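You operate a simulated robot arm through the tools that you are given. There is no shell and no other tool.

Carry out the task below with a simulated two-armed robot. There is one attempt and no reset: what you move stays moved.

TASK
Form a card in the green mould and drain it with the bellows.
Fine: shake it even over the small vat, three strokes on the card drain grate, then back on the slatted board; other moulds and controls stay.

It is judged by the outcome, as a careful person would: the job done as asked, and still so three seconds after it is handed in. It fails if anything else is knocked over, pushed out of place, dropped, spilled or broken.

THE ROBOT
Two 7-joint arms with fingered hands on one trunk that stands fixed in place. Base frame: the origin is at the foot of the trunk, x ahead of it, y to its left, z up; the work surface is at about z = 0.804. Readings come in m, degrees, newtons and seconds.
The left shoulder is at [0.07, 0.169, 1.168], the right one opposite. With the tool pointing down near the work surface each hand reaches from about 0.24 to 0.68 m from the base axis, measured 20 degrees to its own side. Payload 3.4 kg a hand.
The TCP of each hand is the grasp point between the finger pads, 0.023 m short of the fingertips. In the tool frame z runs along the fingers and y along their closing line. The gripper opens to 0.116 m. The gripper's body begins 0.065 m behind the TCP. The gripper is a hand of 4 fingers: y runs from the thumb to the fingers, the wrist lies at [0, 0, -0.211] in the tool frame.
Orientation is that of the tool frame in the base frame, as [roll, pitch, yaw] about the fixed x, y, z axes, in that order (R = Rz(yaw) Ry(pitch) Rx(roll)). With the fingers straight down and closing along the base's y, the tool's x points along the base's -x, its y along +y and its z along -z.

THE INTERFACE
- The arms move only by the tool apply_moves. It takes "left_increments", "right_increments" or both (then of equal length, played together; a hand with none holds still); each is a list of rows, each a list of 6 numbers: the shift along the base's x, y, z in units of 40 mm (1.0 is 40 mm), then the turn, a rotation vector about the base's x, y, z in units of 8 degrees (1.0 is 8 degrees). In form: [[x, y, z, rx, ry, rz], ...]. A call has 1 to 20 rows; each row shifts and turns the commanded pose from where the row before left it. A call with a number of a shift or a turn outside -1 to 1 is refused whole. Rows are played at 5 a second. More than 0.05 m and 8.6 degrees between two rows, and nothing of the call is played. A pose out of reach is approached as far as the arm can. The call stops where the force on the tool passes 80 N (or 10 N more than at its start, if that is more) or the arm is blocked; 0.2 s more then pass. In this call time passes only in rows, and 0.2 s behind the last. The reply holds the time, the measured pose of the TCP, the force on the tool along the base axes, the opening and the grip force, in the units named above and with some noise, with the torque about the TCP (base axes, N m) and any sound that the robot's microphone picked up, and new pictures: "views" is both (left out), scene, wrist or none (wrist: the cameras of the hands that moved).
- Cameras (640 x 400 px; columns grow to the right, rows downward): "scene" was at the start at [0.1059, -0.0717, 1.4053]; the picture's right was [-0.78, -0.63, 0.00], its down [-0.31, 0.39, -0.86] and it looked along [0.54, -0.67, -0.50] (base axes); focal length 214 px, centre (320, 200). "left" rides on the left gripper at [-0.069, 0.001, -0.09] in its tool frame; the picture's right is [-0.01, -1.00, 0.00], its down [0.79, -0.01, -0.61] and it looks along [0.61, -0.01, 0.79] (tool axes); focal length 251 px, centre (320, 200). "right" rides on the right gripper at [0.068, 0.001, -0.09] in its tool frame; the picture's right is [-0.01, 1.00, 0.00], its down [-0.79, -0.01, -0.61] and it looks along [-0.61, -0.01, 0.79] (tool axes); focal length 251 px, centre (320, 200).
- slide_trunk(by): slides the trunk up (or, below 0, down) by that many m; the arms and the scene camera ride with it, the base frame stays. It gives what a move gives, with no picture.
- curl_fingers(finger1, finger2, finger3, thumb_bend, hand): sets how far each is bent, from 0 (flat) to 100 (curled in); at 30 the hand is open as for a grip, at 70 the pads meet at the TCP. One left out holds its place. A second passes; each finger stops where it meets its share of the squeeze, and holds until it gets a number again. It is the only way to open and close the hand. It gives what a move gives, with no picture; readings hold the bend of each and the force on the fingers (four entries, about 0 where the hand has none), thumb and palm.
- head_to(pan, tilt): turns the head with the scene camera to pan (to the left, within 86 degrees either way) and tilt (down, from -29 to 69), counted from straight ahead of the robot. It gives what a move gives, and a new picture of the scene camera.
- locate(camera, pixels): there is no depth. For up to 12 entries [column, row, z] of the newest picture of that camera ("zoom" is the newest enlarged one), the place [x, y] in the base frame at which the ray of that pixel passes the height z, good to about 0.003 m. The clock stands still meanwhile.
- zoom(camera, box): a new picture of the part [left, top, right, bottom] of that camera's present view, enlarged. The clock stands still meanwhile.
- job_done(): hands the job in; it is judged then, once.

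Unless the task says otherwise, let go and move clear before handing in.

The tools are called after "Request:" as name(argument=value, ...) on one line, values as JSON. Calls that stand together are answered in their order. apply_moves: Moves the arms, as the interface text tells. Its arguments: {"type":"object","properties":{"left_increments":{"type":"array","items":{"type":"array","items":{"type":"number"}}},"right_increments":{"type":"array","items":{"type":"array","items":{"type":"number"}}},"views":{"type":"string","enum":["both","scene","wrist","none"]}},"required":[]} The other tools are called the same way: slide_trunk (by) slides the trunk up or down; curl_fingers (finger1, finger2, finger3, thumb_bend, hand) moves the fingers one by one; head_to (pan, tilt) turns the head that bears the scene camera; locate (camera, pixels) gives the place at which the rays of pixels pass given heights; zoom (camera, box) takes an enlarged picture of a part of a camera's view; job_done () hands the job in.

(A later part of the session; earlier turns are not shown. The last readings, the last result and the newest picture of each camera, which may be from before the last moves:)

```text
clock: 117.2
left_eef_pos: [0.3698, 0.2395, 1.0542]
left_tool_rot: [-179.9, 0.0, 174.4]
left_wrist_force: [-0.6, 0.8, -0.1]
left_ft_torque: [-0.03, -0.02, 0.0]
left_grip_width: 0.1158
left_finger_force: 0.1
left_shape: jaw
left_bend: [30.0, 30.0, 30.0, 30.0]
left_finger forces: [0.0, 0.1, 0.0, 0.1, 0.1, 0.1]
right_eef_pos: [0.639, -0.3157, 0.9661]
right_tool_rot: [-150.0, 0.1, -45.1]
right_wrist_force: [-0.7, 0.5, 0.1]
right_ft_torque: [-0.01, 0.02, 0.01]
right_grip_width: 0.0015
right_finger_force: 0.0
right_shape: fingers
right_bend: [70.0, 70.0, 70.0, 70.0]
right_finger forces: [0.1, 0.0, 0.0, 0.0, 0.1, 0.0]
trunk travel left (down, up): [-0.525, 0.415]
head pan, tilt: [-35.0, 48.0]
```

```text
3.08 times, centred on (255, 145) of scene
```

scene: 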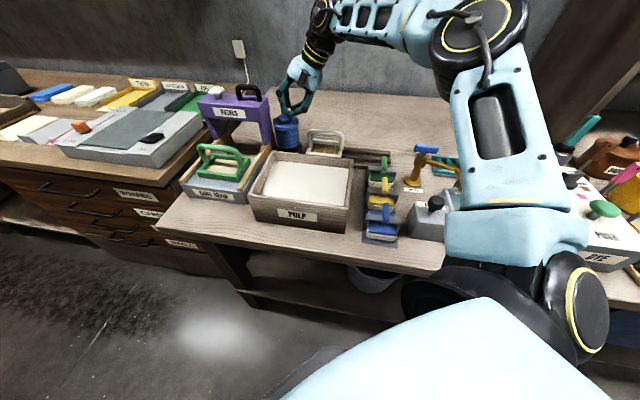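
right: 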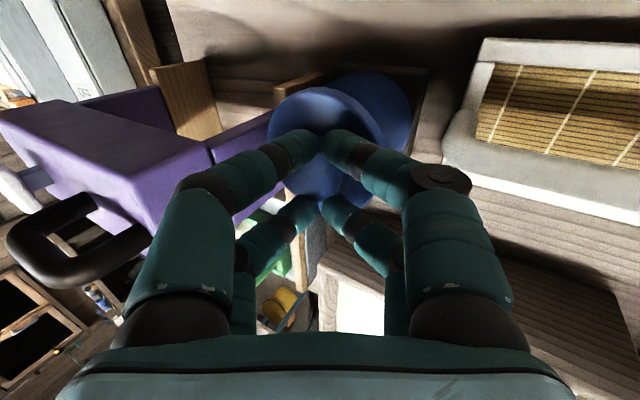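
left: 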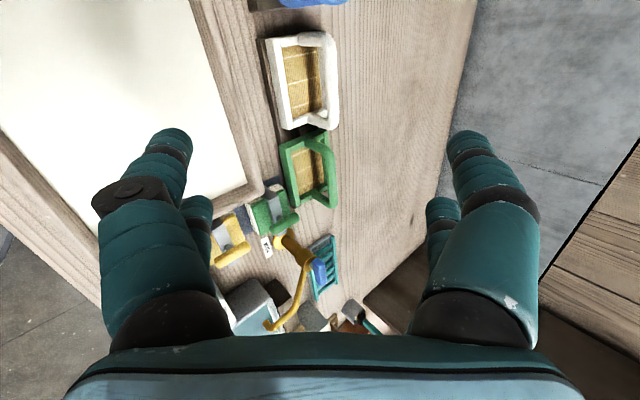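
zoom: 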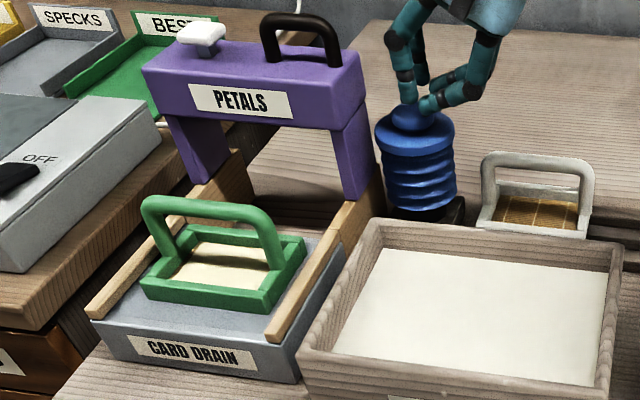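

The card is visibly paler, the bellows recovered. Third and last stroke, then release.

Request:
apply_moves(right_increments=[[0, 0, -0.15, 0, 0, 0], [0, 0, -0.2, 0, 0, 0], [0, 0, -0.2, 0, 0, 0], [0, 0, -0.22, 0, 0, 0]], views="none")

Request:
apply_moves(right_increments=[[0, 0, 0.25, 0, 0, 0], [0, 0, 0.25, 0, 0, 0], [0, 0, 0.27, 0, 0, 0], [0, 0, 0, 0, 0, 0], [0, 0, 0, 0, 0, 0]], views="scene")

Request:
zoom(camera="scene", box=[185, 80, 325, 210])

Request:
zoom(camera="scene", box=[185, 130, 275, 210])

```text
clock: 118.2
left_eef_pos: [0.3701, 0.2403, 1.0556]
left_tool_rot: [180.0, 0.1, 174.3]
left_wrist_force: [0.3, 0.1, 0.8]
left_ft_torque: [0.01, -0.04, -0.03]
left_grip_width: 0.1157
left_finger_force: 0.0
left_shape: jaw
left_bend: [30.0, 30.0, 30.0, 30.0]
left_finger forces: [0.0, 0.1, 0.0, 0.1, 0.0, 0.1]
right_eef_pos: [0.6405, -0.3152, 0.9352]
right_tool_rot: [-149.8, 0.0, -45.1]
right_wrist_force: [1.3, -1.5, 7.1]
right_ft_torque: [0.04, -0.11, -0.03]
right_grip_width: 0.0018
right_finger_force: 3.6
right_shape: fingers
right_bend: [70.0, 70.0, 70.0, 70.0]
right_finger forces: [0.0, 0.0, 3.3, 0.0, 3.2, 0.1]
trunk travel left (down, up): [-0.525, 0.415]
head pan, tilt: [-35.0, 48.0]
heard: click
```

```text
clock: 119.5
left_eef_pos: [0.3697, 0.2407, 1.0547]
left_tool_rot: [-179.9, 0.0, 174.3]
left_wrist_force: [-0.5, -0.7, -0.4]
left_ft_torque: [0.0, 0.01, -0.01]
left_grip_width: 0.1164
left_finger_force: 0.0
left_shape: jaw
left_bend: [30.0, 30.0, 30.0, 30.0]
left_finger forces: [0.0, 0.0, 0.1, 0.0, 0.0, 0.0]
right_eef_pos: [0.6412, -0.316, 0.9665]
right_tool_rot: [-150.1, 0.1, -45.2]
right_wrist_force: [-0.4, -0.1, -0.6]
right_ft_torque: [0.03, 0.0, 0.01]
right_grip_width: 0.0016
right_finger_force: 0.0
right_shape: fingers
right_bend: [70.0, 70.0, 70.0, 70.0]
right_finger forces: [0.0, 0.1, 0.0, 0.1, 0.0, 0.0]
trunk travel left (down, up): [-0.525, 0.415]
head pan, tilt: [-35.0, 48.0]
```

scene: 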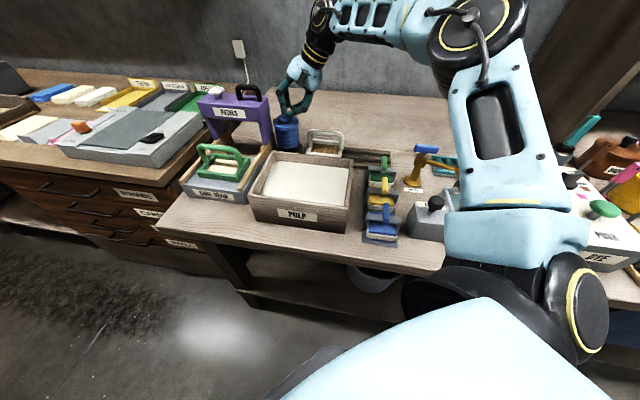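

```text
3.08 times, centred on (255, 145) of scene
```

zoom: 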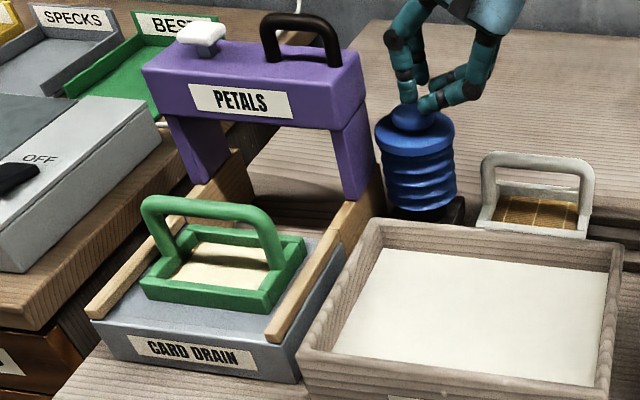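

```text
5.00 times, centred on (230, 170) of scene
```

zoom: 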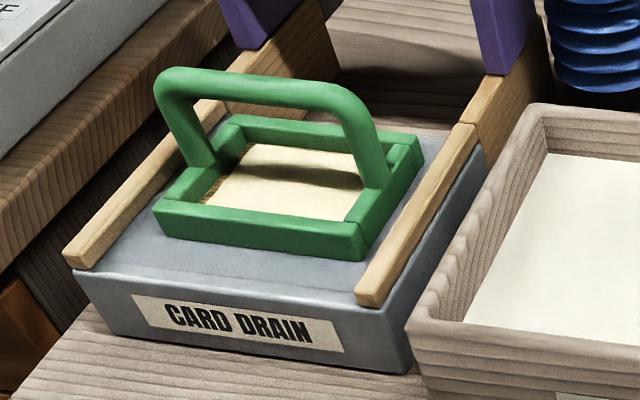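

Three clicks, three strokes done, card is drained pale. Now raise, turn the hand back, open to 57 and return over the mould on the grate.

Request:
apply_moves(right_increments=[[0, 0, 0.7, 0, 0, 0], [0, 0, 0.9, 0, 0, 0], [0, 0, 0.5, 0, 0, 0], [-0.065, 0.2, 0, 0.3315, 0.3315, -0.812], [-0.065, 0.3, 0, 0.3315, 0.3315, -0.812], [-0.065, 0.4, 0, 0.3315, 0.3315, -0.812], [-0.065, 0.45, 0, 0.3315, 0.3315, -0.812], [-0.065, 0.45, 0, 0.3315, 0.3315, -0.812], [-0.065, 0.45, 0, 0.3315, 0.3315, -0.812], [-0.065, 0.45, 0, 0.3315, 0.3315, -0.812], [-0.065, 0.45, 0, 0.3315, 0.3315, -0.812], [-0.065, 0.45, 0, 0.3315, 0.3315, -0.812], [-0.065, 0.45, 0, 0.3315, 0.3315, -0.812], [-0.065, 0.45, 0, 0.3315, 0.3315, -0.812], [-0.065, 0.45, 0, 0.3315, 0.3315, -0.812]], views="none")

Request:
curl_fingers(hand="right", finger1=57, finger2=57, finger3=57, thumb_bend=57)

Request:
apply_moves(right_increments=[[0, 0, 0, 0, 0, 0]], views="both")

```text
clock: 122.7
left_eef_pos: [0.3709, 0.2405, 1.0551]
left_tool_rot: [-179.9, 0.1, 174.3]
left_wrist_force: [0.1, 0.1, 0.8]
left_ft_torque: [0.02, -0.03, 0.01]
left_grip_width: 0.1158
left_finger_force: 0.0
left_shape: jaw
left_bend: [30.0, 30.0, 30.0, 30.0]
left_finger forces: [0.0, 0.1, 0.1, 0.0, 0.0, 0.1]
right_eef_pos: [0.6021, -0.1405, 1.0616]
right_tool_rot: [179.9, 29.8, -135.4]
right_wrist_force: [-0.7, -0.3, 0.0]
right_ft_torque: [0.04, 0.0, 0.02]
right_grip_width: 0.0017
right_finger_force: 0.2
right_shape: fingers
right_bend: [70.0, 70.0, 70.0, 70.0]
right_finger forces: [0.0, 0.0, 0.0, 0.1, 0.0, 0.0]
right hand out of reach, approached as far as the arm can: row 14, 15
trunk travel left (down, up): [-0.525, 0.415]
head pan, tilt: [-35.0, 48.0]
```

```text
clock: 123.7
left_eef_pos: [0.3706, 0.2397, 1.0548]
left_tool_rot: [-179.9, 0.0, 174.3]
left_wrist_force: [-0.4, 0.9, -0.5]
left_ft_torque: [-0.03, 0.0, 0.0]
left_grip_width: 0.1161
left_finger_force: 0.0
left_shape: jaw
left_bend: [30.0, 30.0, 30.0, 30.0]
left_finger forces: [0.1, 0.0, 0.0, 0.1, 0.0, 0.0]
right_eef_pos: [0.603, -0.1405, 1.0621]
right_tool_rot: [179.9, 30.1, -135.2]
right_wrist_force: [0.1, -0.2, 0.5]
right_ft_torque: [-0.01, -0.04, -0.02]
right_grip_width: 0.0397
right_finger_force: 0.0
right_shape: fingers
right_bend: [56.0, 56.0, 56.0, 56.0]
right_finger forces: [0.0, 0.1, 0.0, 0.0, 0.0, 0.0]
trunk travel left (down, up): [-0.525, 0.415]
head pan, tilt: [-35.0, 48.0]
```

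```text
clock: 124.0
left_eef_pos: [0.3701, 0.2404, 1.0547]
left_tool_rot: [-179.9, -0.1, 174.3]
left_wrist_force: [-0.5, -0.5, -0.7]
left_ft_torque: [0.01, -0.03, -0.04]
left_grip_width: 0.116
left_finger_force: 0.1
left_shape: jaw
left_bend: [30.0, 30.0, 30.0, 30.0]
left_finger forces: [0.0, 0.0, 0.0, 0.1, 0.0, 0.1]
right_eef_pos: [0.6034, -0.141, 1.0631]
right_tool_rot: [179.9, 30.0, -135.2]
right_wrist_force: [0.2, -0.2, 0.3]
right_ft_torque: [0.0, -0.01, 0.02]
right_grip_width: 0.0398
right_finger_force: 0.0
right_shape: fingers
right_bend: [56.0, 56.0, 56.0, 56.0]
right_finger forces: [0.0, 0.0, 0.0, 0.0, 0.1, 0.0]
trunk travel left (down, up): [-0.525, 0.415]
head pan, tilt: [-35.0, 48.0]
```

scene: 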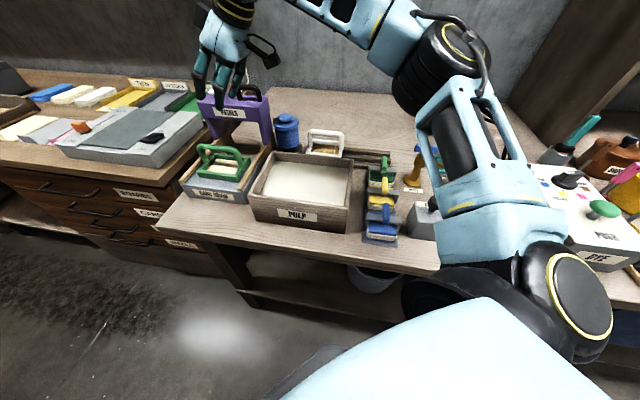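
right: 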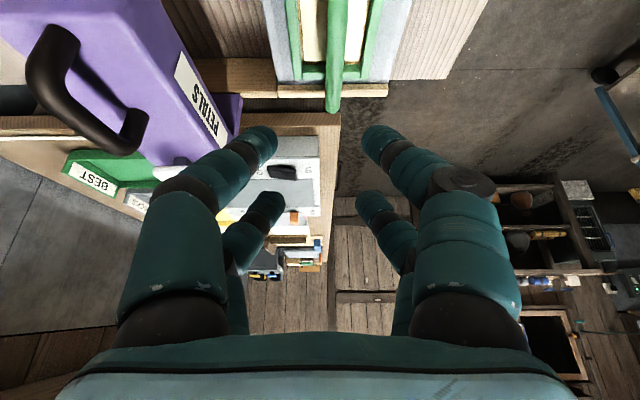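

Slightly off (reach limit up high). I'll correct toward the release pose (0.609,-0.1165) while descending to z≈0.967.

Request:
apply_moves(right_increments=[[0, 0, -0.7, 0, 0, 0], [0.08, 0.3, -0.5, 0, 0, 0], [0.08, 0.3, -0.6, 0, 0, 0], [0, 0, -0.6, 0, 0, 0]], views="both")

Request:
zoom(camera="right", box=[180, 0, 460, 200])

```text
clock: 125.0
left_eef_pos: [0.3705, 0.2405, 1.0565]
left_tool_rot: [-180.0, 0.1, 174.2]
left_wrist_force: [0.2, -0.5, 0.1]
left_ft_torque: [0.02, -0.02, -0.02]
left_grip_width: 0.1157
left_finger_force: 0.0
left_shape: jaw
left_bend: [30.0, 30.0, 30.0, 30.0]
left_finger forces: [0.1, 0.1, 0.0, 0.0, 0.0, 0.1]
right_eef_pos: [0.6095, -0.1176, 0.9652]
right_tool_rot: [179.8, 30.1, -135.1]
right_wrist_force: [-0.5, 0.5, -0.2]
right_ft_torque: [0.0, 0.01, 0.02]
right_grip_width: 0.0402
right_finger_force: 0.0
right_shape: fingers
right_bend: [56.0, 56.0, 56.0, 56.0]
right_finger forces: [0.1, 0.1, 0.1, 0.0, 0.0, 0.0]
trunk travel left (down, up): [-0.525, 0.415]
head pan, tilt: [-35.0, 48.0]
```

scene: 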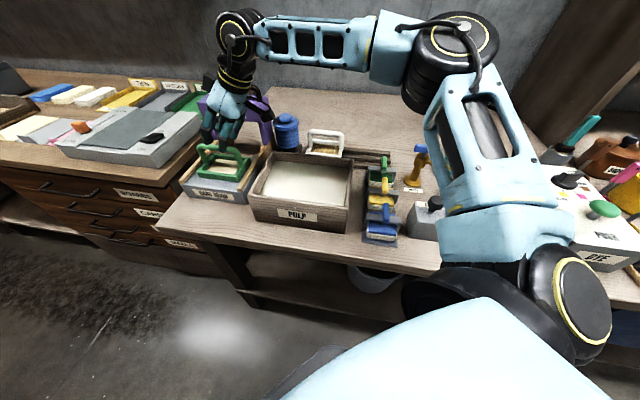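
right: 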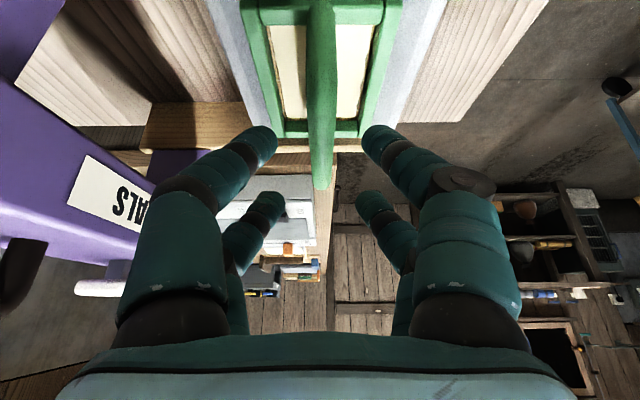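

```text
2.00 times, centred on (320, 100) of right
```

zoom: 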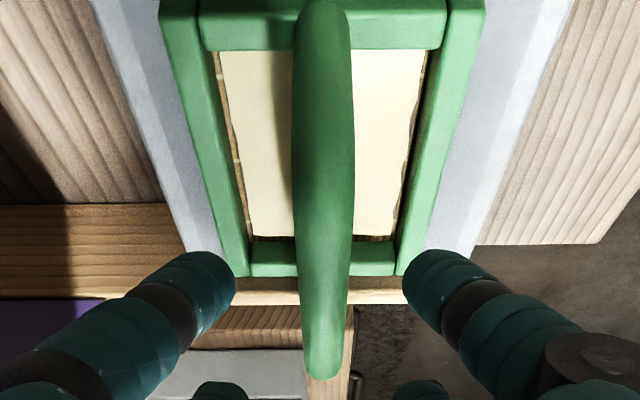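

Bar centred (323 vs 319). Descend to the same grip height (0.915) and close.

Request:
apply_moves(right_increments=[[0, 0, -0.42, 0, 0, 0], [0, 0, -0.42, 0, 0, 0], [0, 0, -0.4, 0, 0, 0]], views="none")

Request:
curl_fingers(hand="right", finger1=76, finger2=76, finger3=76, thumb_bend=76)

Request:
zoom(camera="scene", box=[185, 110, 275, 200])

Request:
zoom(camera="right", box=[180, 0, 460, 200])

```text
clock: 125.8
left_eef_pos: [0.3692, 0.2403, 1.0549]
left_tool_rot: [179.9, 0.0, 174.3]
left_wrist_force: [-0.3, 0.5, -0.4]
left_ft_torque: [0.02, -0.03, 0.01]
left_grip_width: 0.1161
left_finger_force: 0.1
left_shape: jaw
left_bend: [30.0, 30.0, 30.0, 30.0]
left_finger forces: [0.0, 0.1, 0.1, 0.0, 0.0, 0.0]
right_eef_pos: [0.6092, -0.1172, 0.916]
right_tool_rot: [180.0, 30.0, -135.2]
right_wrist_force: [0.5, -0.6, -0.8]
right_ft_torque: [0.02, 0.0, 0.02]
right_grip_width: 0.0401
right_finger_force: 0.1
right_shape: fingers
right_bend: [56.0, 56.0, 56.0, 56.0]
right_finger forces: [0.0, 0.0, 0.0, 0.0, 0.0, 0.0]
trunk travel left (down, up): [-0.525, 0.415]
head pan, tilt: [-35.0, 48.0]
```

```text
clock: 126.8
left_eef_pos: [0.3697, 0.2395, 1.055]
left_tool_rot: [179.9, 0.0, 174.3]
left_wrist_force: [-0.2, 0.7, 1.1]
left_ft_torque: [0.0, 0.03, -0.02]
left_grip_width: 0.1158
left_finger_force: 0.0
left_shape: jaw
left_bend: [30.0, 30.0, 30.0, 30.0]
left_finger forces: [0.0, 0.0, 0.1, 0.1, 0.0, 0.1]
right_eef_pos: [0.6095, -0.1183, 0.9151]
right_tool_rot: [179.8, 30.0, -135.2]
right_wrist_force: [-0.6, 0.9, 1.3]
right_ft_torque: [0.02, 0.02, -0.02]
right_grip_width: 0.0
right_finger_force: 11.2
right_shape: fingers
right_bend: [74.0, 73.0, 73.0, 73.0]
right_finger forces: [4.9, 6.3, 6.2, 0.0, 4.8, 0.1]
trunk travel left (down, up): [-0.525, 0.415]
head pan, tilt: [-35.0, 48.0]
```

```text
4.44 times, centred on (230, 155) of scene
```

zoom: 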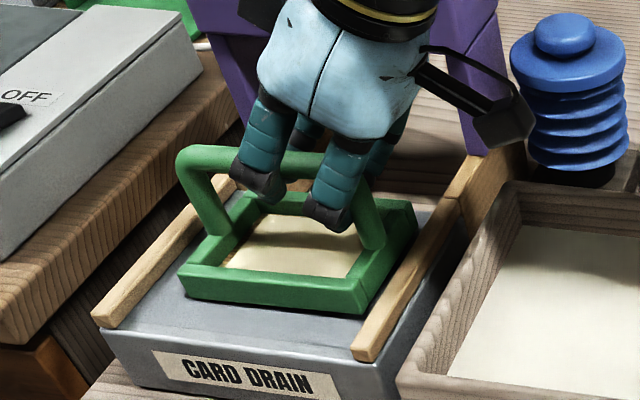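

```text
2.00 times, centred on (320, 100) of right
```

zoom: 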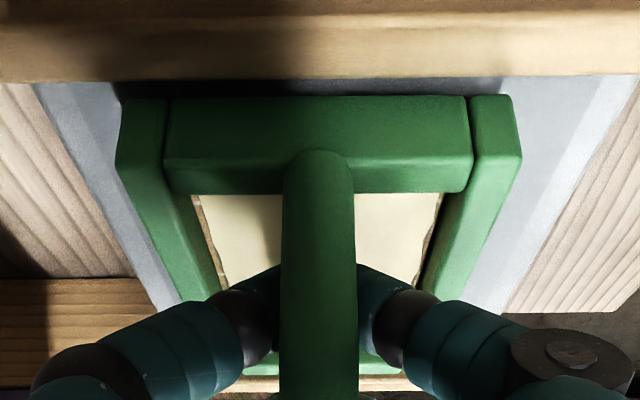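

Grip is as before. Lift straight up off the grate, then retrace the path via above the vat.

Request:
apply_moves(right_increments=[[0, 0, 0.2, 0, 0, 0], [0, 0, 0.3, 0, 0, 0], [0, 0, 0.45, 0, 0, 0], [0, 0, 0.45, 0, 0, 0], [0, 0, 0.4, 0, 0, 0]], views="both")

Request:
zoom(camera="scene", box=[170, 70, 310, 200])

```text
clock: 128.1
left_eef_pos: [0.3705, 0.2397, 1.0552]
left_tool_rot: [-179.9, 0.0, 174.3]
left_wrist_force: [-0.2, 0.0, 0.0]
left_ft_torque: [-0.03, -0.01, 0.0]
left_grip_width: 0.1161
left_finger_force: 0.0
left_shape: jaw
left_bend: [30.0, 30.0, 30.0, 30.0]
left_finger forces: [0.0, 0.0, 0.0, 0.0, 0.0, 0.1]
right_eef_pos: [0.6086, -0.1175, 0.9872]
right_tool_rot: [-180.0, 30.1, -135.2]
right_wrist_force: [-0.3, -0.7, 0.2]
right_ft_torque: [0.0, 0.02, 0.01]
right_grip_width: 0.0001
right_finger_force: 11.6
right_shape: fingers
right_bend: [74.0, 73.0, 73.0, 73.0]
right_finger forces: [4.9, 6.3, 6.3, 0.0, 4.8, 0.1]
trunk travel left (down, up): [-0.525, 0.415]
head pan, tilt: [-35.0, 48.0]
```

scene: 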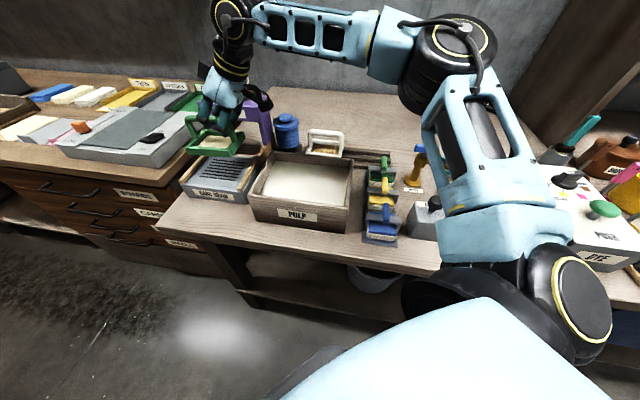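
right: 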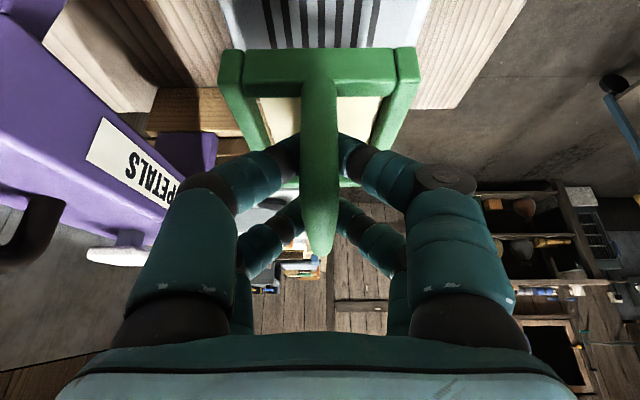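

```text
3.08 times, centred on (240, 135) of scene
```

zoom: 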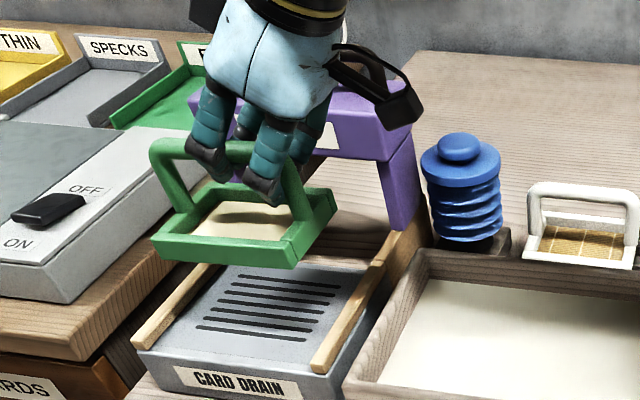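

Mould lifted level with the card in it. Carrying it back via above the vat to above its place on the slatted board.

Request:
apply_moves(right_increments=[[-0.424, -0.304, 0, 0, 0, 0], [-0.424, -0.304, 0, 0, 0, 0], [-0.424, -0.304, 0, 0, 0, 0], [-0.424, -0.304, 0, 0, 0, 0], [-0.424, -0.304, 0, 0, 0, 0], [-0.424, -0.304, 0, 0, 0, 0], [-0.424, -0.304, 0, 0, 0, 0], [-0.424, -0.304, 0, 0, 0, 0], [-0.424, -0.304, 0, 0, 0, 0], [-0.424, -0.304, 0, 0, 0, 0], [-0.4, -0.304, 0, 0, 0, 0], [0.088, -0.6, 0, 0, 0, 0], [0.088, -0.7, 0, 0, 0, 0], [0.088, -0.7, 0, 0, 0, 0], [0.088, -0.7, 0, 0, 0, 0], [0.088, -0.7, 0, 0, 0, 0], [0.088, -0.7, 0, 0, 0, 0], [0.088, -0.7, 0, 0, 0, 0], [0.088, -0.7, 0, 0, 0, 0], [0.088, -0.7, 0, 0, 0, 0]], views="both")

Request:
zoom(camera="scene", box=[290, 70, 430, 200])

Request:
zoom(camera="right", box=[180, 0, 460, 200])

```text
clock: 132.2
left_eef_pos: [0.3709, 0.2406, 1.0544]
left_tool_rot: [179.9, 0.0, 174.3]
left_wrist_force: [0.7, 0.2, 0.5]
left_ft_torque: [0.01, 0.02, -0.02]
left_grip_width: 0.1157
left_finger_force: 0.1
left_shape: jaw
left_bend: [30.0, 30.0, 30.0, 30.0]
left_finger forces: [0.0, 0.1, 0.0, 0.0, 0.0, 0.1]
right_eef_pos: [0.4557, -0.5003, 0.9869]
right_tool_rot: [179.8, 29.9, -135.2]
right_wrist_force: [0.0, -0.9, -0.2]
right_ft_torque: [-0.01, 0.01, -0.02]
right_grip_width: 0.0001
right_finger_force: 4.9
right_shape: fingers
right_bend: [74.0, 74.0, 73.0, 73.0]
right_finger forces: [0.1, 5.2, 5.3, 0.1, 0.0, 0.0]
trunk travel left (down, up): [-0.525, 0.415]
head pan, tilt: [-35.0, 48.0]
```

scene: 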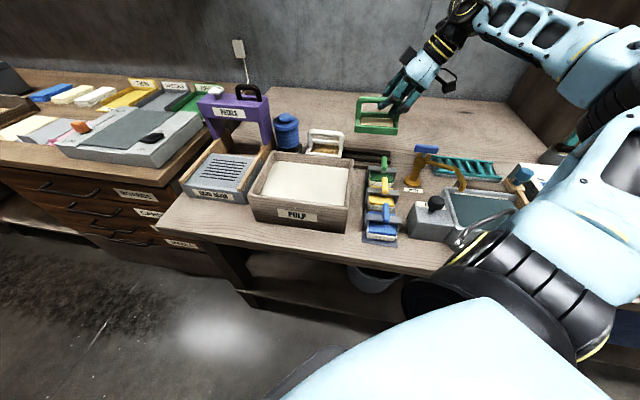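
right: 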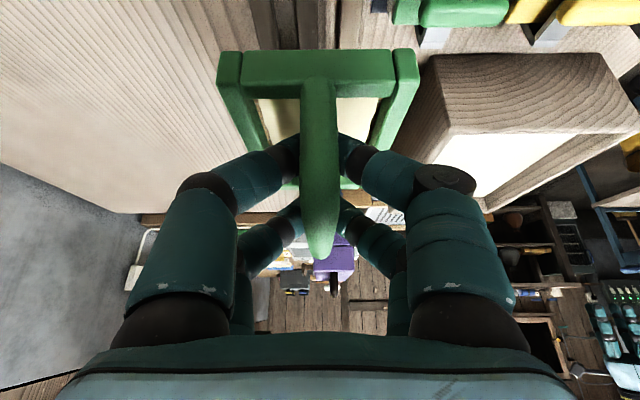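

```text
3.08 times, centred on (360, 135) of scene
```

zoom: 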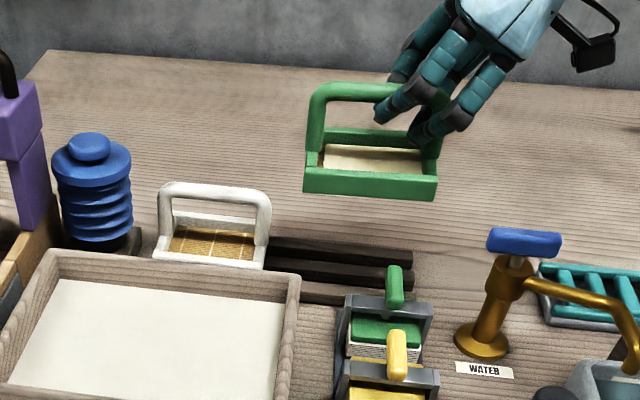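

```text
2.00 times, centred on (320, 100) of right
```

zoom: 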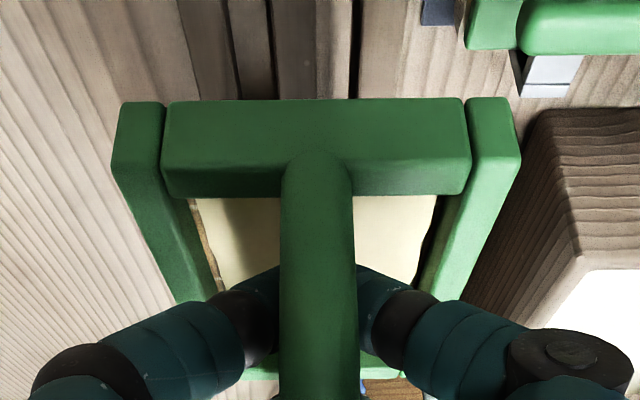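

Careful: finger 1 and thumb now read 0 N, so the mould hangs on the other pair only, though still level. I'll set it down promptly and gently: straight down with a tiny correction.

Request:
apply_moves(right_increments=[[-0.03, -0.015, -0.2, 0, 0, 0], [-0.03, -0.015, -0.3, 0, 0, 0], [0, 0, -0.35, 0, 0, 0], [0, 0, -0.35, 0, 0, 0], [0, 0, -0.35, 0, 0, 0], [0, 0, -0.3, 0, 0, 0], [0, 0, -0.2, 0, 0, 0]], views="both")

Request:
zoom(camera="scene", box=[310, 90, 430, 190])

Request:
zoom(camera="right", box=[180, 0, 460, 200])

```text
clock: 133.8
left_eef_pos: [0.3702, 0.2393, 1.0549]
left_tool_rot: [-180.0, 0.0, 174.3]
left_wrist_force: [1.1, 0.0, -1.2]
left_ft_torque: [0.01, 0.0, -0.01]
left_grip_width: 0.1161
left_finger_force: 0.0
left_shape: jaw
left_bend: [30.0, 30.0, 30.0, 30.0]
left_finger forces: [0.0, 0.0, 0.0, 0.0, 0.1, 0.0]
right_eef_pos: [0.4522, -0.4994, 0.9057]
right_tool_rot: [179.8, 30.0, -135.3]
right_wrist_force: [-0.4, 0.3, -0.5]
right_ft_torque: [-0.02, 0.01, 0.01]
right_grip_width: 0.0001
right_finger_force: 5.2
right_shape: fingers
right_bend: [74.0, 74.0, 74.0, 73.0]
right_finger forces: [0.0, 5.1, 5.1, 0.0, 0.1, 0.0]
trunk travel left (down, up): [-0.525, 0.415]
head pan, tilt: [-35.0, 48.0]
```

scene: 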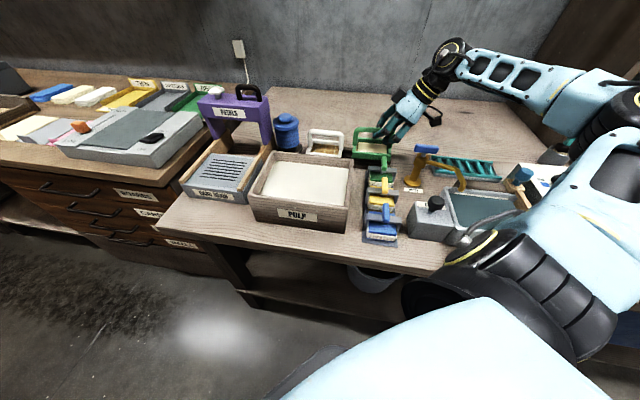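
right: 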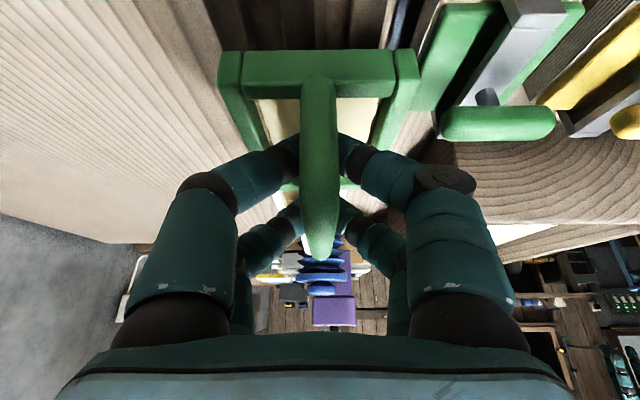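

```text
4.00 times, centred on (370, 140) of scene
```

zoom: 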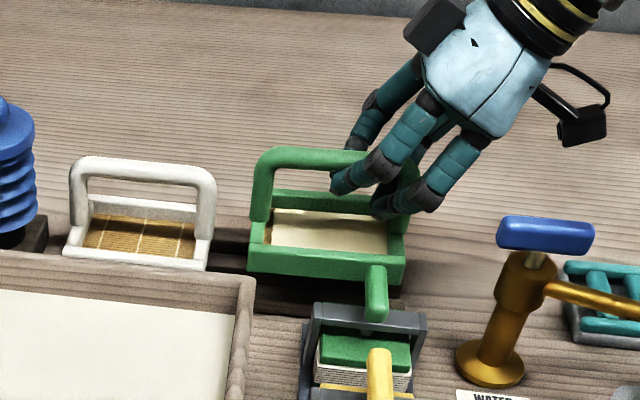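

```text
2.00 times, centred on (320, 100) of right
```

zoom: 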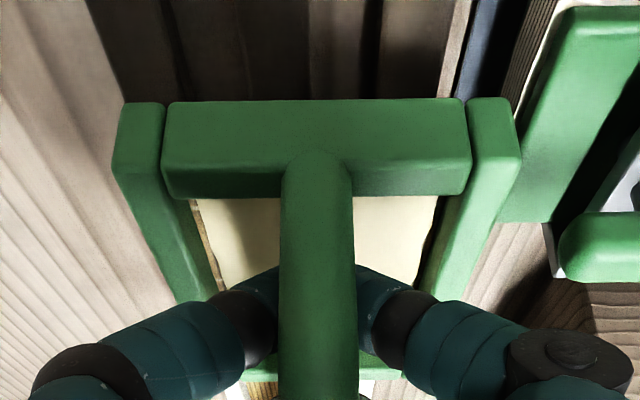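

Mould is level and in line with its old spot, the gap to the green stamp intact. Continue down to just above the slats.

Request:
apply_moves(right_increments=[[0.025, -0.025, -0.13, 0, 0, 0], [0, 0, -0.13, 0, 0, 0], [0, 0, -0.06, 0, 0, 0], [0, 0, -0.05, 0, 0, 0]], views="none")

Request:
zoom(camera="scene", box=[310, 90, 430, 190])

```text
clock: 134.8
left_eef_pos: [0.3708, 0.2408, 1.0549]
left_tool_rot: [-179.9, 0.1, 174.2]
left_wrist_force: [0.5, 0.2, -0.2]
left_ft_torque: [0.0, 0.03, -0.01]
left_grip_width: 0.1161
left_finger_force: 0.0
left_shape: jaw
left_bend: [30.0, 30.0, 30.0, 30.0]
left_finger forces: [0.1, 0.0, 0.0, 0.0, 0.0, 0.0]
right_eef_pos: [0.455, -0.5012, 0.8906]
right_tool_rot: [179.9, 30.0, -135.3]
right_wrist_force: [-1.0, 0.8, -0.1]
right_ft_torque: [-0.04, 0.0, -0.05]
right_grip_width: 0.0
right_finger_force: 5.3
right_shape: fingers
right_bend: [74.0, 74.0, 74.0, 73.0]
right_finger forces: [0.0, 5.1, 5.1, 0.0, 0.1, 0.0]
trunk travel left (down, up): [-0.525, 0.415]
head pan, tilt: [-35.0, 48.0]
```

```text
4.00 times, centred on (370, 140) of scene
```

zoom: 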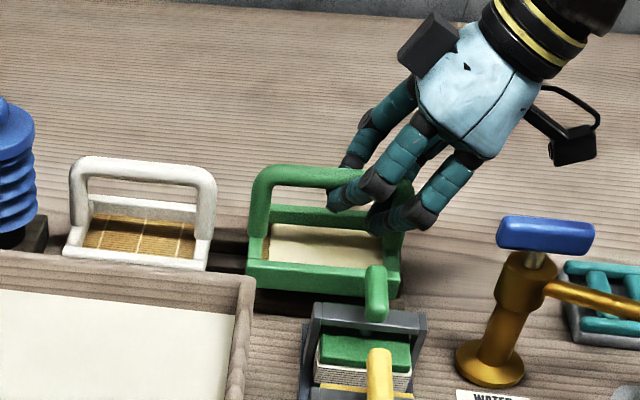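

Request:
apply_moves(right_increments=[[0, 0, -0.04, 0, 0, 0], [0, 0, -0.04, 0, 0, 0]], views="none")

Request:
zoom(camera="scene", box=[310, 90, 430, 190])

```text
clock: 135.4
left_eef_pos: [0.37, 0.2386, 1.055]
left_tool_rot: [-179.9, 0.1, 174.3]
left_wrist_force: [0.8, 0.3, 0.6]
left_ft_torque: [0.0, -0.03, 0.0]
left_grip_width: 0.1156
left_finger_force: 0.1
left_shape: jaw
left_bend: [30.0, 30.0, 30.0, 30.0]
left_finger forces: [0.0, 0.0, 0.1, 0.0, 0.1, 0.0]
right_eef_pos: [0.454, -0.5011, 0.888]
right_tool_rot: [180.0, 30.0, -135.2]
right_wrist_force: [0.2, -0.3, -0.7]
right_ft_torque: [0.0, 0.01, -0.02]
right_grip_width: 0.0
right_finger_force: 5.2
right_shape: fingers
right_bend: [74.0, 74.0, 74.0, 73.0]
right_finger forces: [0.1, 5.2, 5.0, 0.0, 0.0, 0.0]
trunk travel left (down, up): [-0.525, 0.415]
head pan, tilt: [-35.0, 48.0]
```

```text
4.00 times, centred on (370, 140) of scene
```

zoom: 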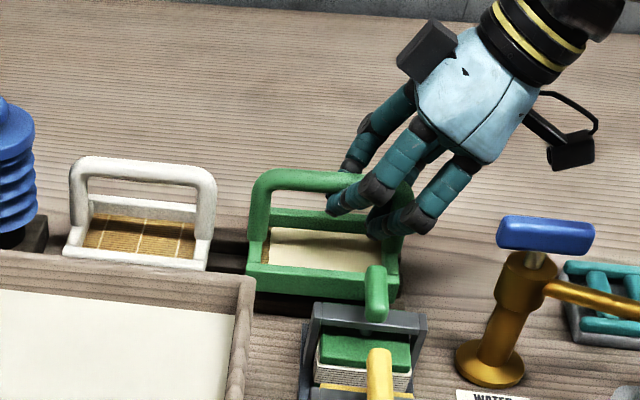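

It's still ~4 mm above the slats and ~5 mm right of its old spot. Shift 4 mm left and go down in 1–2 mm steps.

Request:
apply_moves(right_increments=[[0.07, 0.07, 0, 0, 0, 0], [0, 0, -0.04, 0, 0, 0], [0, 0, -0.04, 0, 0, 0]], views="none")

Request:
zoom(camera="scene", box=[310, 90, 430, 190])

```text
clock: 136.2
left_eef_pos: [0.3693, 0.2402, 1.0556]
left_tool_rot: [-179.9, 0.0, 174.3]
left_wrist_force: [-0.5, -0.8, 0.1]
left_ft_torque: [-0.03, -0.01, 0.02]
left_grip_width: 0.1158
left_finger_force: 0.1
left_shape: jaw
left_bend: [30.0, 30.0, 30.0, 30.0]
left_finger forces: [0.0, 0.0, 0.1, 0.1, 0.1, 0.0]
right_eef_pos: [0.4568, -0.4977, 0.8847]
right_tool_rot: [179.8, 29.9, -135.2]
right_wrist_force: [0.2, -0.3, -0.6]
right_ft_torque: [-0.01, -0.01, 0.02]
right_grip_width: 0.0
right_finger_force: 5.8
right_shape: fingers
right_bend: [74.0, 74.0, 74.0, 73.0]
right_finger forces: [0.1, 5.2, 5.0, 0.1, 0.0, 0.1]
trunk travel left (down, up): [-0.525, 0.415]
head pan, tilt: [-35.0, 48.0]
```

```text
4.00 times, centred on (370, 140) of scene
```

zoom: 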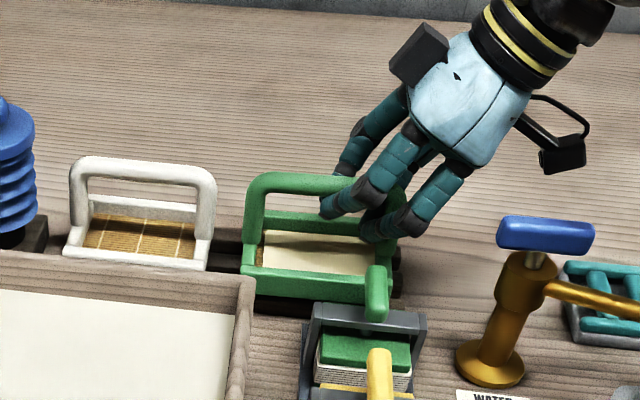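

Nearly at the original place. Continue in 1.2 mm steps to contact.

Request:
apply_moves(right_increments=[[0, 0, -0.03, 0, 0, 0], [0, 0, -0.03, 0, 0, 0]], views="none")

Request:
zoom(camera="scene", box=[310, 90, 430, 190])

Request:
zoom(camera="right", box=[180, 0, 460, 200])

```text
clock: 136.8
left_eef_pos: [0.3692, 0.2406, 1.0556]
left_tool_rot: [179.9, 0.0, 174.3]
left_wrist_force: [0.3, -0.1, -0.7]
left_ft_torque: [0.01, 0.01, 0.03]
left_grip_width: 0.116
left_finger_force: 0.1
left_shape: jaw
left_bend: [30.0, 30.0, 30.0, 30.0]
left_finger forces: [0.1, 0.0, 0.0, 0.1, 0.0, 0.0]
right_eef_pos: [0.4557, -0.4988, 0.883]
right_tool_rot: [179.9, 30.0, -135.2]
right_wrist_force: [-0.3, 0.0, -1.2]
right_ft_torque: [-0.04, 0.01, 0.0]
right_grip_width: 0.0
right_finger_force: 5.6
right_shape: fingers
right_bend: [74.0, 74.0, 74.0, 73.0]
right_finger forces: [0.0, 5.1, 5.1, 0.0, 0.1, 0.0]
trunk travel left (down, up): [-0.525, 0.415]
head pan, tilt: [-35.0, 48.0]
```

```text
4.00 times, centred on (370, 140) of scene
```

zoom: 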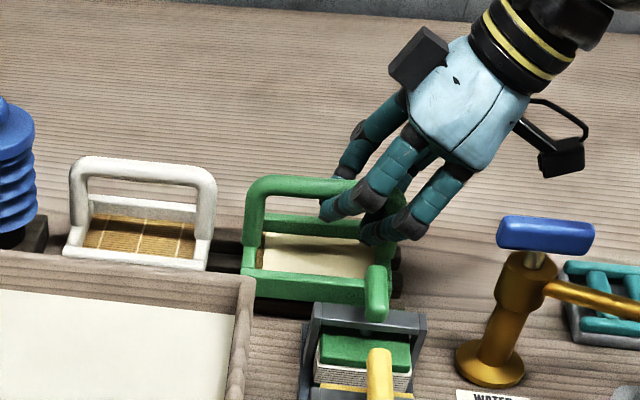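

```text
2.00 times, centred on (320, 100) of right
```

zoom: 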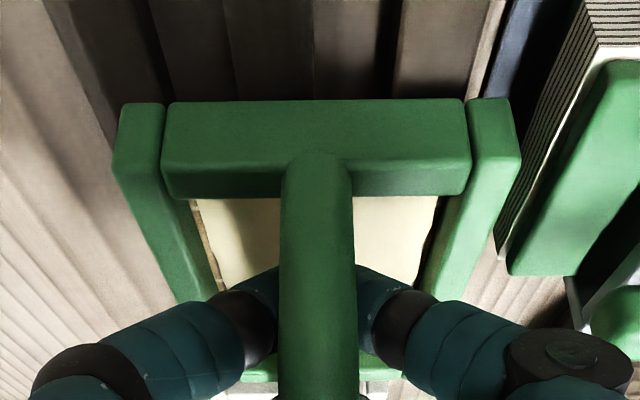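

Request:
apply_moves(right_increments=[[0, 0, -0.03, 0, 0, 0], [0, 0, -0.03, 0, 0, 0]], views="none")

Request:
zoom(camera="scene", box=[340, 110, 420, 180])

```text
clock: 137.4
left_eef_pos: [0.37, 0.2392, 1.0548]
left_tool_rot: [180.0, 0.0, 174.2]
left_wrist_force: [0.2, -0.1, -0.1]
left_ft_torque: [0.0, 0.01, 0.0]
left_grip_width: 0.1157
left_finger_force: 0.0
left_shape: jaw
left_bend: [30.0, 30.0, 30.0, 30.0]
left_finger forces: [0.0, 0.1, 0.1, 0.1, 0.0, 0.1]
right_eef_pos: [0.4564, -0.5003, 0.8804]
right_tool_rot: [179.9, 30.0, -135.1]
right_wrist_force: [-0.5, 0.1, -0.4]
right_ft_torque: [0.01, 0.0, -0.02]
right_grip_width: 0.0
right_finger_force: 5.2
right_shape: fingers
right_bend: [74.0, 74.0, 74.0, 73.0]
right_finger forces: [0.0, 5.2, 5.1, 0.1, 0.0, 0.1]
trunk travel left (down, up): [-0.525, 0.415]
head pan, tilt: [-35.0, 48.0]
```

```text
5.71 times, centred on (380, 145) of scene
```

zoom: 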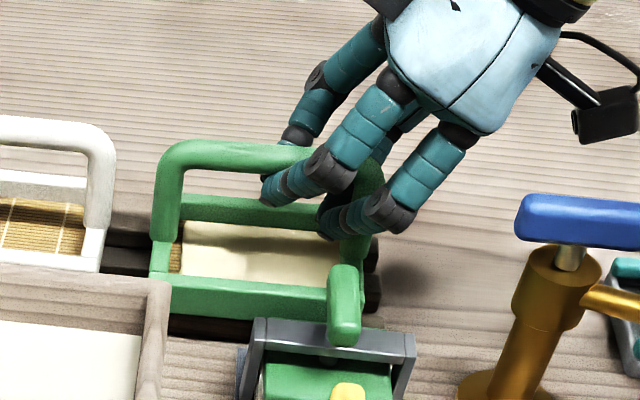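

No contact yet; consistent with the mould sitting a little higher in the grip. Continue gently.

Request:
apply_moves(right_increments=[[0, 0, -0.035, 0, 0, 0], [0, 0, -0.035, 0, 0, 0]], views="none")

Request:
zoom(camera="scene", box=[340, 110, 420, 180])

```text
clock: 138.1
left_eef_pos: [0.3695, 0.2394, 1.0555]
left_tool_rot: [-180.0, 0.1, 174.2]
left_wrist_force: [0.0, -0.4, -0.7]
left_ft_torque: [0.0, 0.01, -0.01]
left_grip_width: 0.1158
left_finger_force: 0.0
left_shape: jaw
left_bend: [30.0, 30.0, 30.0, 30.0]
left_finger forces: [0.1, 0.1, 0.0, 0.1, 0.2, 0.0]
right_eef_pos: [0.4568, -0.4994, 0.8768]
right_tool_rot: [179.9, 30.1, -135.2]
right_wrist_force: [0.3, 0.0, -0.6]
right_ft_torque: [0.0, 0.01, -0.04]
right_grip_width: 0.0
right_finger_force: 5.2
right_shape: fingers
right_bend: [74.0, 74.0, 74.0, 73.0]
right_finger forces: [0.0, 5.1, 5.1, 0.1, 0.0, 0.0]
trunk travel left (down, up): [-0.525, 0.415]
head pan, tilt: [-35.0, 48.0]
```

```text
5.71 times, centred on (380, 145) of scene
```

zoom: 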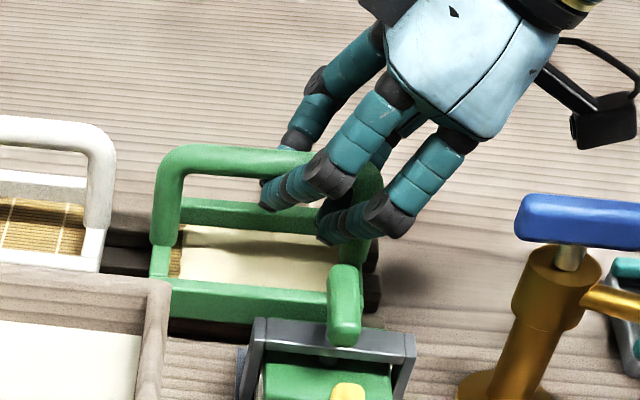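

Request:
apply_moves(right_increments=[[0, 0, -0.03, 0, 0, 0], [0, 0, -0.03, 0, 0, 0]], views="none")

Request:
zoom(camera="scene", box=[340, 110, 420, 180])

```text
clock: 138.7
left_eef_pos: [0.3696, 0.2398, 1.0555]
left_tool_rot: [-179.9, 0.0, 174.2]
left_wrist_force: [0.4, -0.8, 1.4]
left_ft_torque: [-0.01, -0.01, -0.01]
left_grip_width: 0.1161
left_finger_force: 0.1
left_shape: jaw
left_bend: [30.0, 30.0, 30.0, 30.0]
left_finger forces: [0.1, 0.0, 0.0, 0.0, 0.0, 0.0]
right_eef_pos: [0.4565, -0.499, 0.8752]
right_tool_rot: [179.9, 30.1, -135.2]
right_wrist_force: [0.0, -0.3, -0.4]
right_ft_torque: [0.02, -0.02, 0.0]
right_grip_width: 0.0
right_finger_force: 4.8
right_shape: fingers
right_bend: [74.0, 74.0, 74.0, 73.0]
right_finger forces: [0.0, 4.8, 5.0, 0.0, 0.0, 0.0]
trunk travel left (down, up): [-0.525, 0.415]
head pan, tilt: [-35.0, 48.0]
```

```text
5.71 times, centred on (380, 145) of scene
```

zoom: 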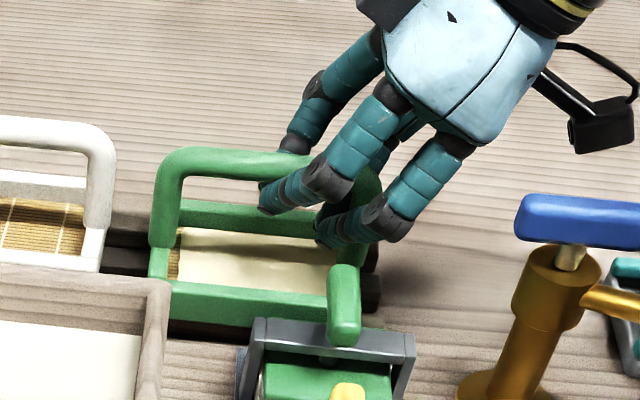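

By comparison with the original rest picture, it's within ~1 mm of rest. Two more tiny steps.

Request:
apply_moves(right_increments=[[0, 0, -0.03, 0, 0, 0], [0, 0, -0.03, 0, 0, 0]], views="none")

Request:
zoom(camera="scene", box=[340, 110, 420, 180])

Request:
zoom(camera="right", box=[180, 0, 460, 200])

```text
clock: 139.2
left_eef_pos: [0.3705, 0.2394, 1.0555]
left_tool_rot: [-179.9, -0.1, 174.2]
left_wrist_force: [0.1, -0.4, 0.5]
left_ft_torque: [0.0, -0.01, 0.01]
left_grip_width: 0.1161
left_finger_force: 0.0
left_shape: jaw
left_bend: [30.0, 30.0, 30.0, 30.0]
left_finger forces: [0.0, 0.1, 0.0, 0.0, 0.0, 0.0]
right_eef_pos: [0.4564, -0.4981, 0.8728]
right_tool_rot: [179.8, 30.0, -135.2]
right_wrist_force: [1.6, 1.2, 1.1]
right_ft_torque: [0.0, 0.01, 0.03]
right_grip_width: 0.0
right_finger_force: 4.4
right_shape: fingers
right_bend: [74.0, 74.0, 74.0, 73.0]
right_finger forces: [0.1, 4.2, 4.5, 0.0, 0.0, 0.0]
trunk travel left (down, up): [-0.525, 0.415]
head pan, tilt: [-35.0, 48.0]
```

```text
5.71 times, centred on (380, 145) of scene
```

zoom: 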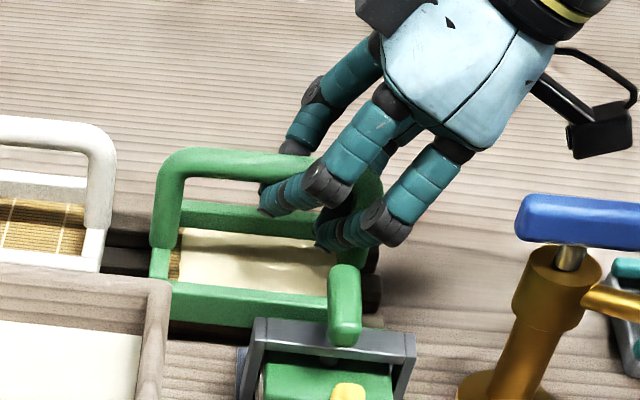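

```text
2.00 times, centred on (320, 100) of right
```

zoom: 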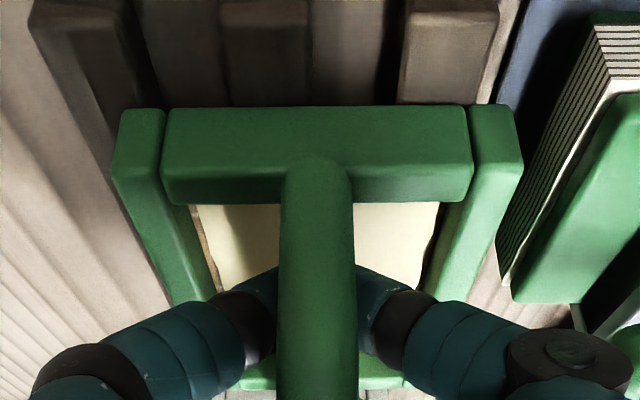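

Contact: the mould has shifted up ~1 mm in the grip and force turned positive. Open just enough (61) so the fingertips stay clear of tray walls and card.

Request:
curl_fingers(hand="right", finger1=61, finger2=61, finger3=61, thumb_bend=61)

Request:
zoom(camera="scene", box=[340, 110, 420, 180])

Request:
zoom(camera="right", box=[180, 0, 460, 200])

```text
clock: 140.2
left_eef_pos: [0.3697, 0.2401, 1.0545]
left_tool_rot: [179.8, 0.1, 174.3]
left_wrist_force: [0.6, -0.4, -0.4]
left_ft_torque: [-0.02, 0.01, 0.01]
left_grip_width: 0.1159
left_finger_force: 0.1
left_shape: jaw
left_bend: [30.0, 30.0, 30.0, 30.0]
left_finger forces: [0.0, 0.1, 0.1, 0.1, 0.0, 0.1]
right_eef_pos: [0.4555, -0.4991, 0.8715]
right_tool_rot: [179.9, 30.0, -135.1]
right_wrist_force: [0.5, -0.3, 1.9]
right_ft_torque: [-0.02, 0.04, -0.02]
right_grip_width: 0.0255
right_finger_force: 0.1
right_shape: fingers
right_bend: [61.0, 61.0, 61.0, 61.0]
right_finger forces: [0.1, 0.0, 0.2, 0.1, 0.0, 0.0]
trunk travel left (down, up): [-0.525, 0.415]
head pan, tilt: [-35.0, 48.0]
```

```text
5.71 times, centred on (380, 145) of scene
```

zoom: 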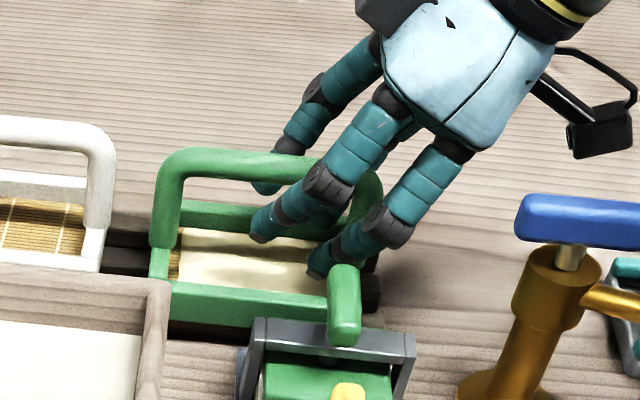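

```text
2.00 times, centred on (320, 100) of right
```

zoom: 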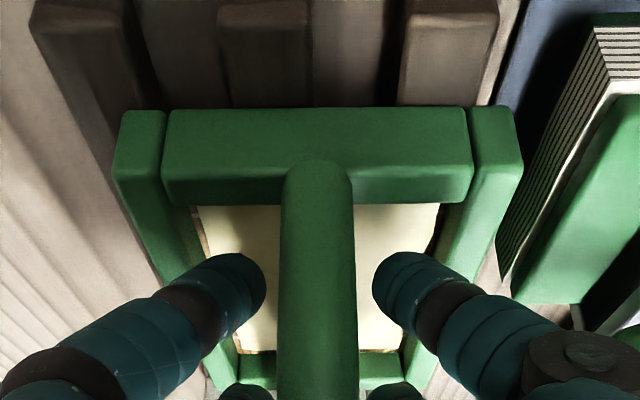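

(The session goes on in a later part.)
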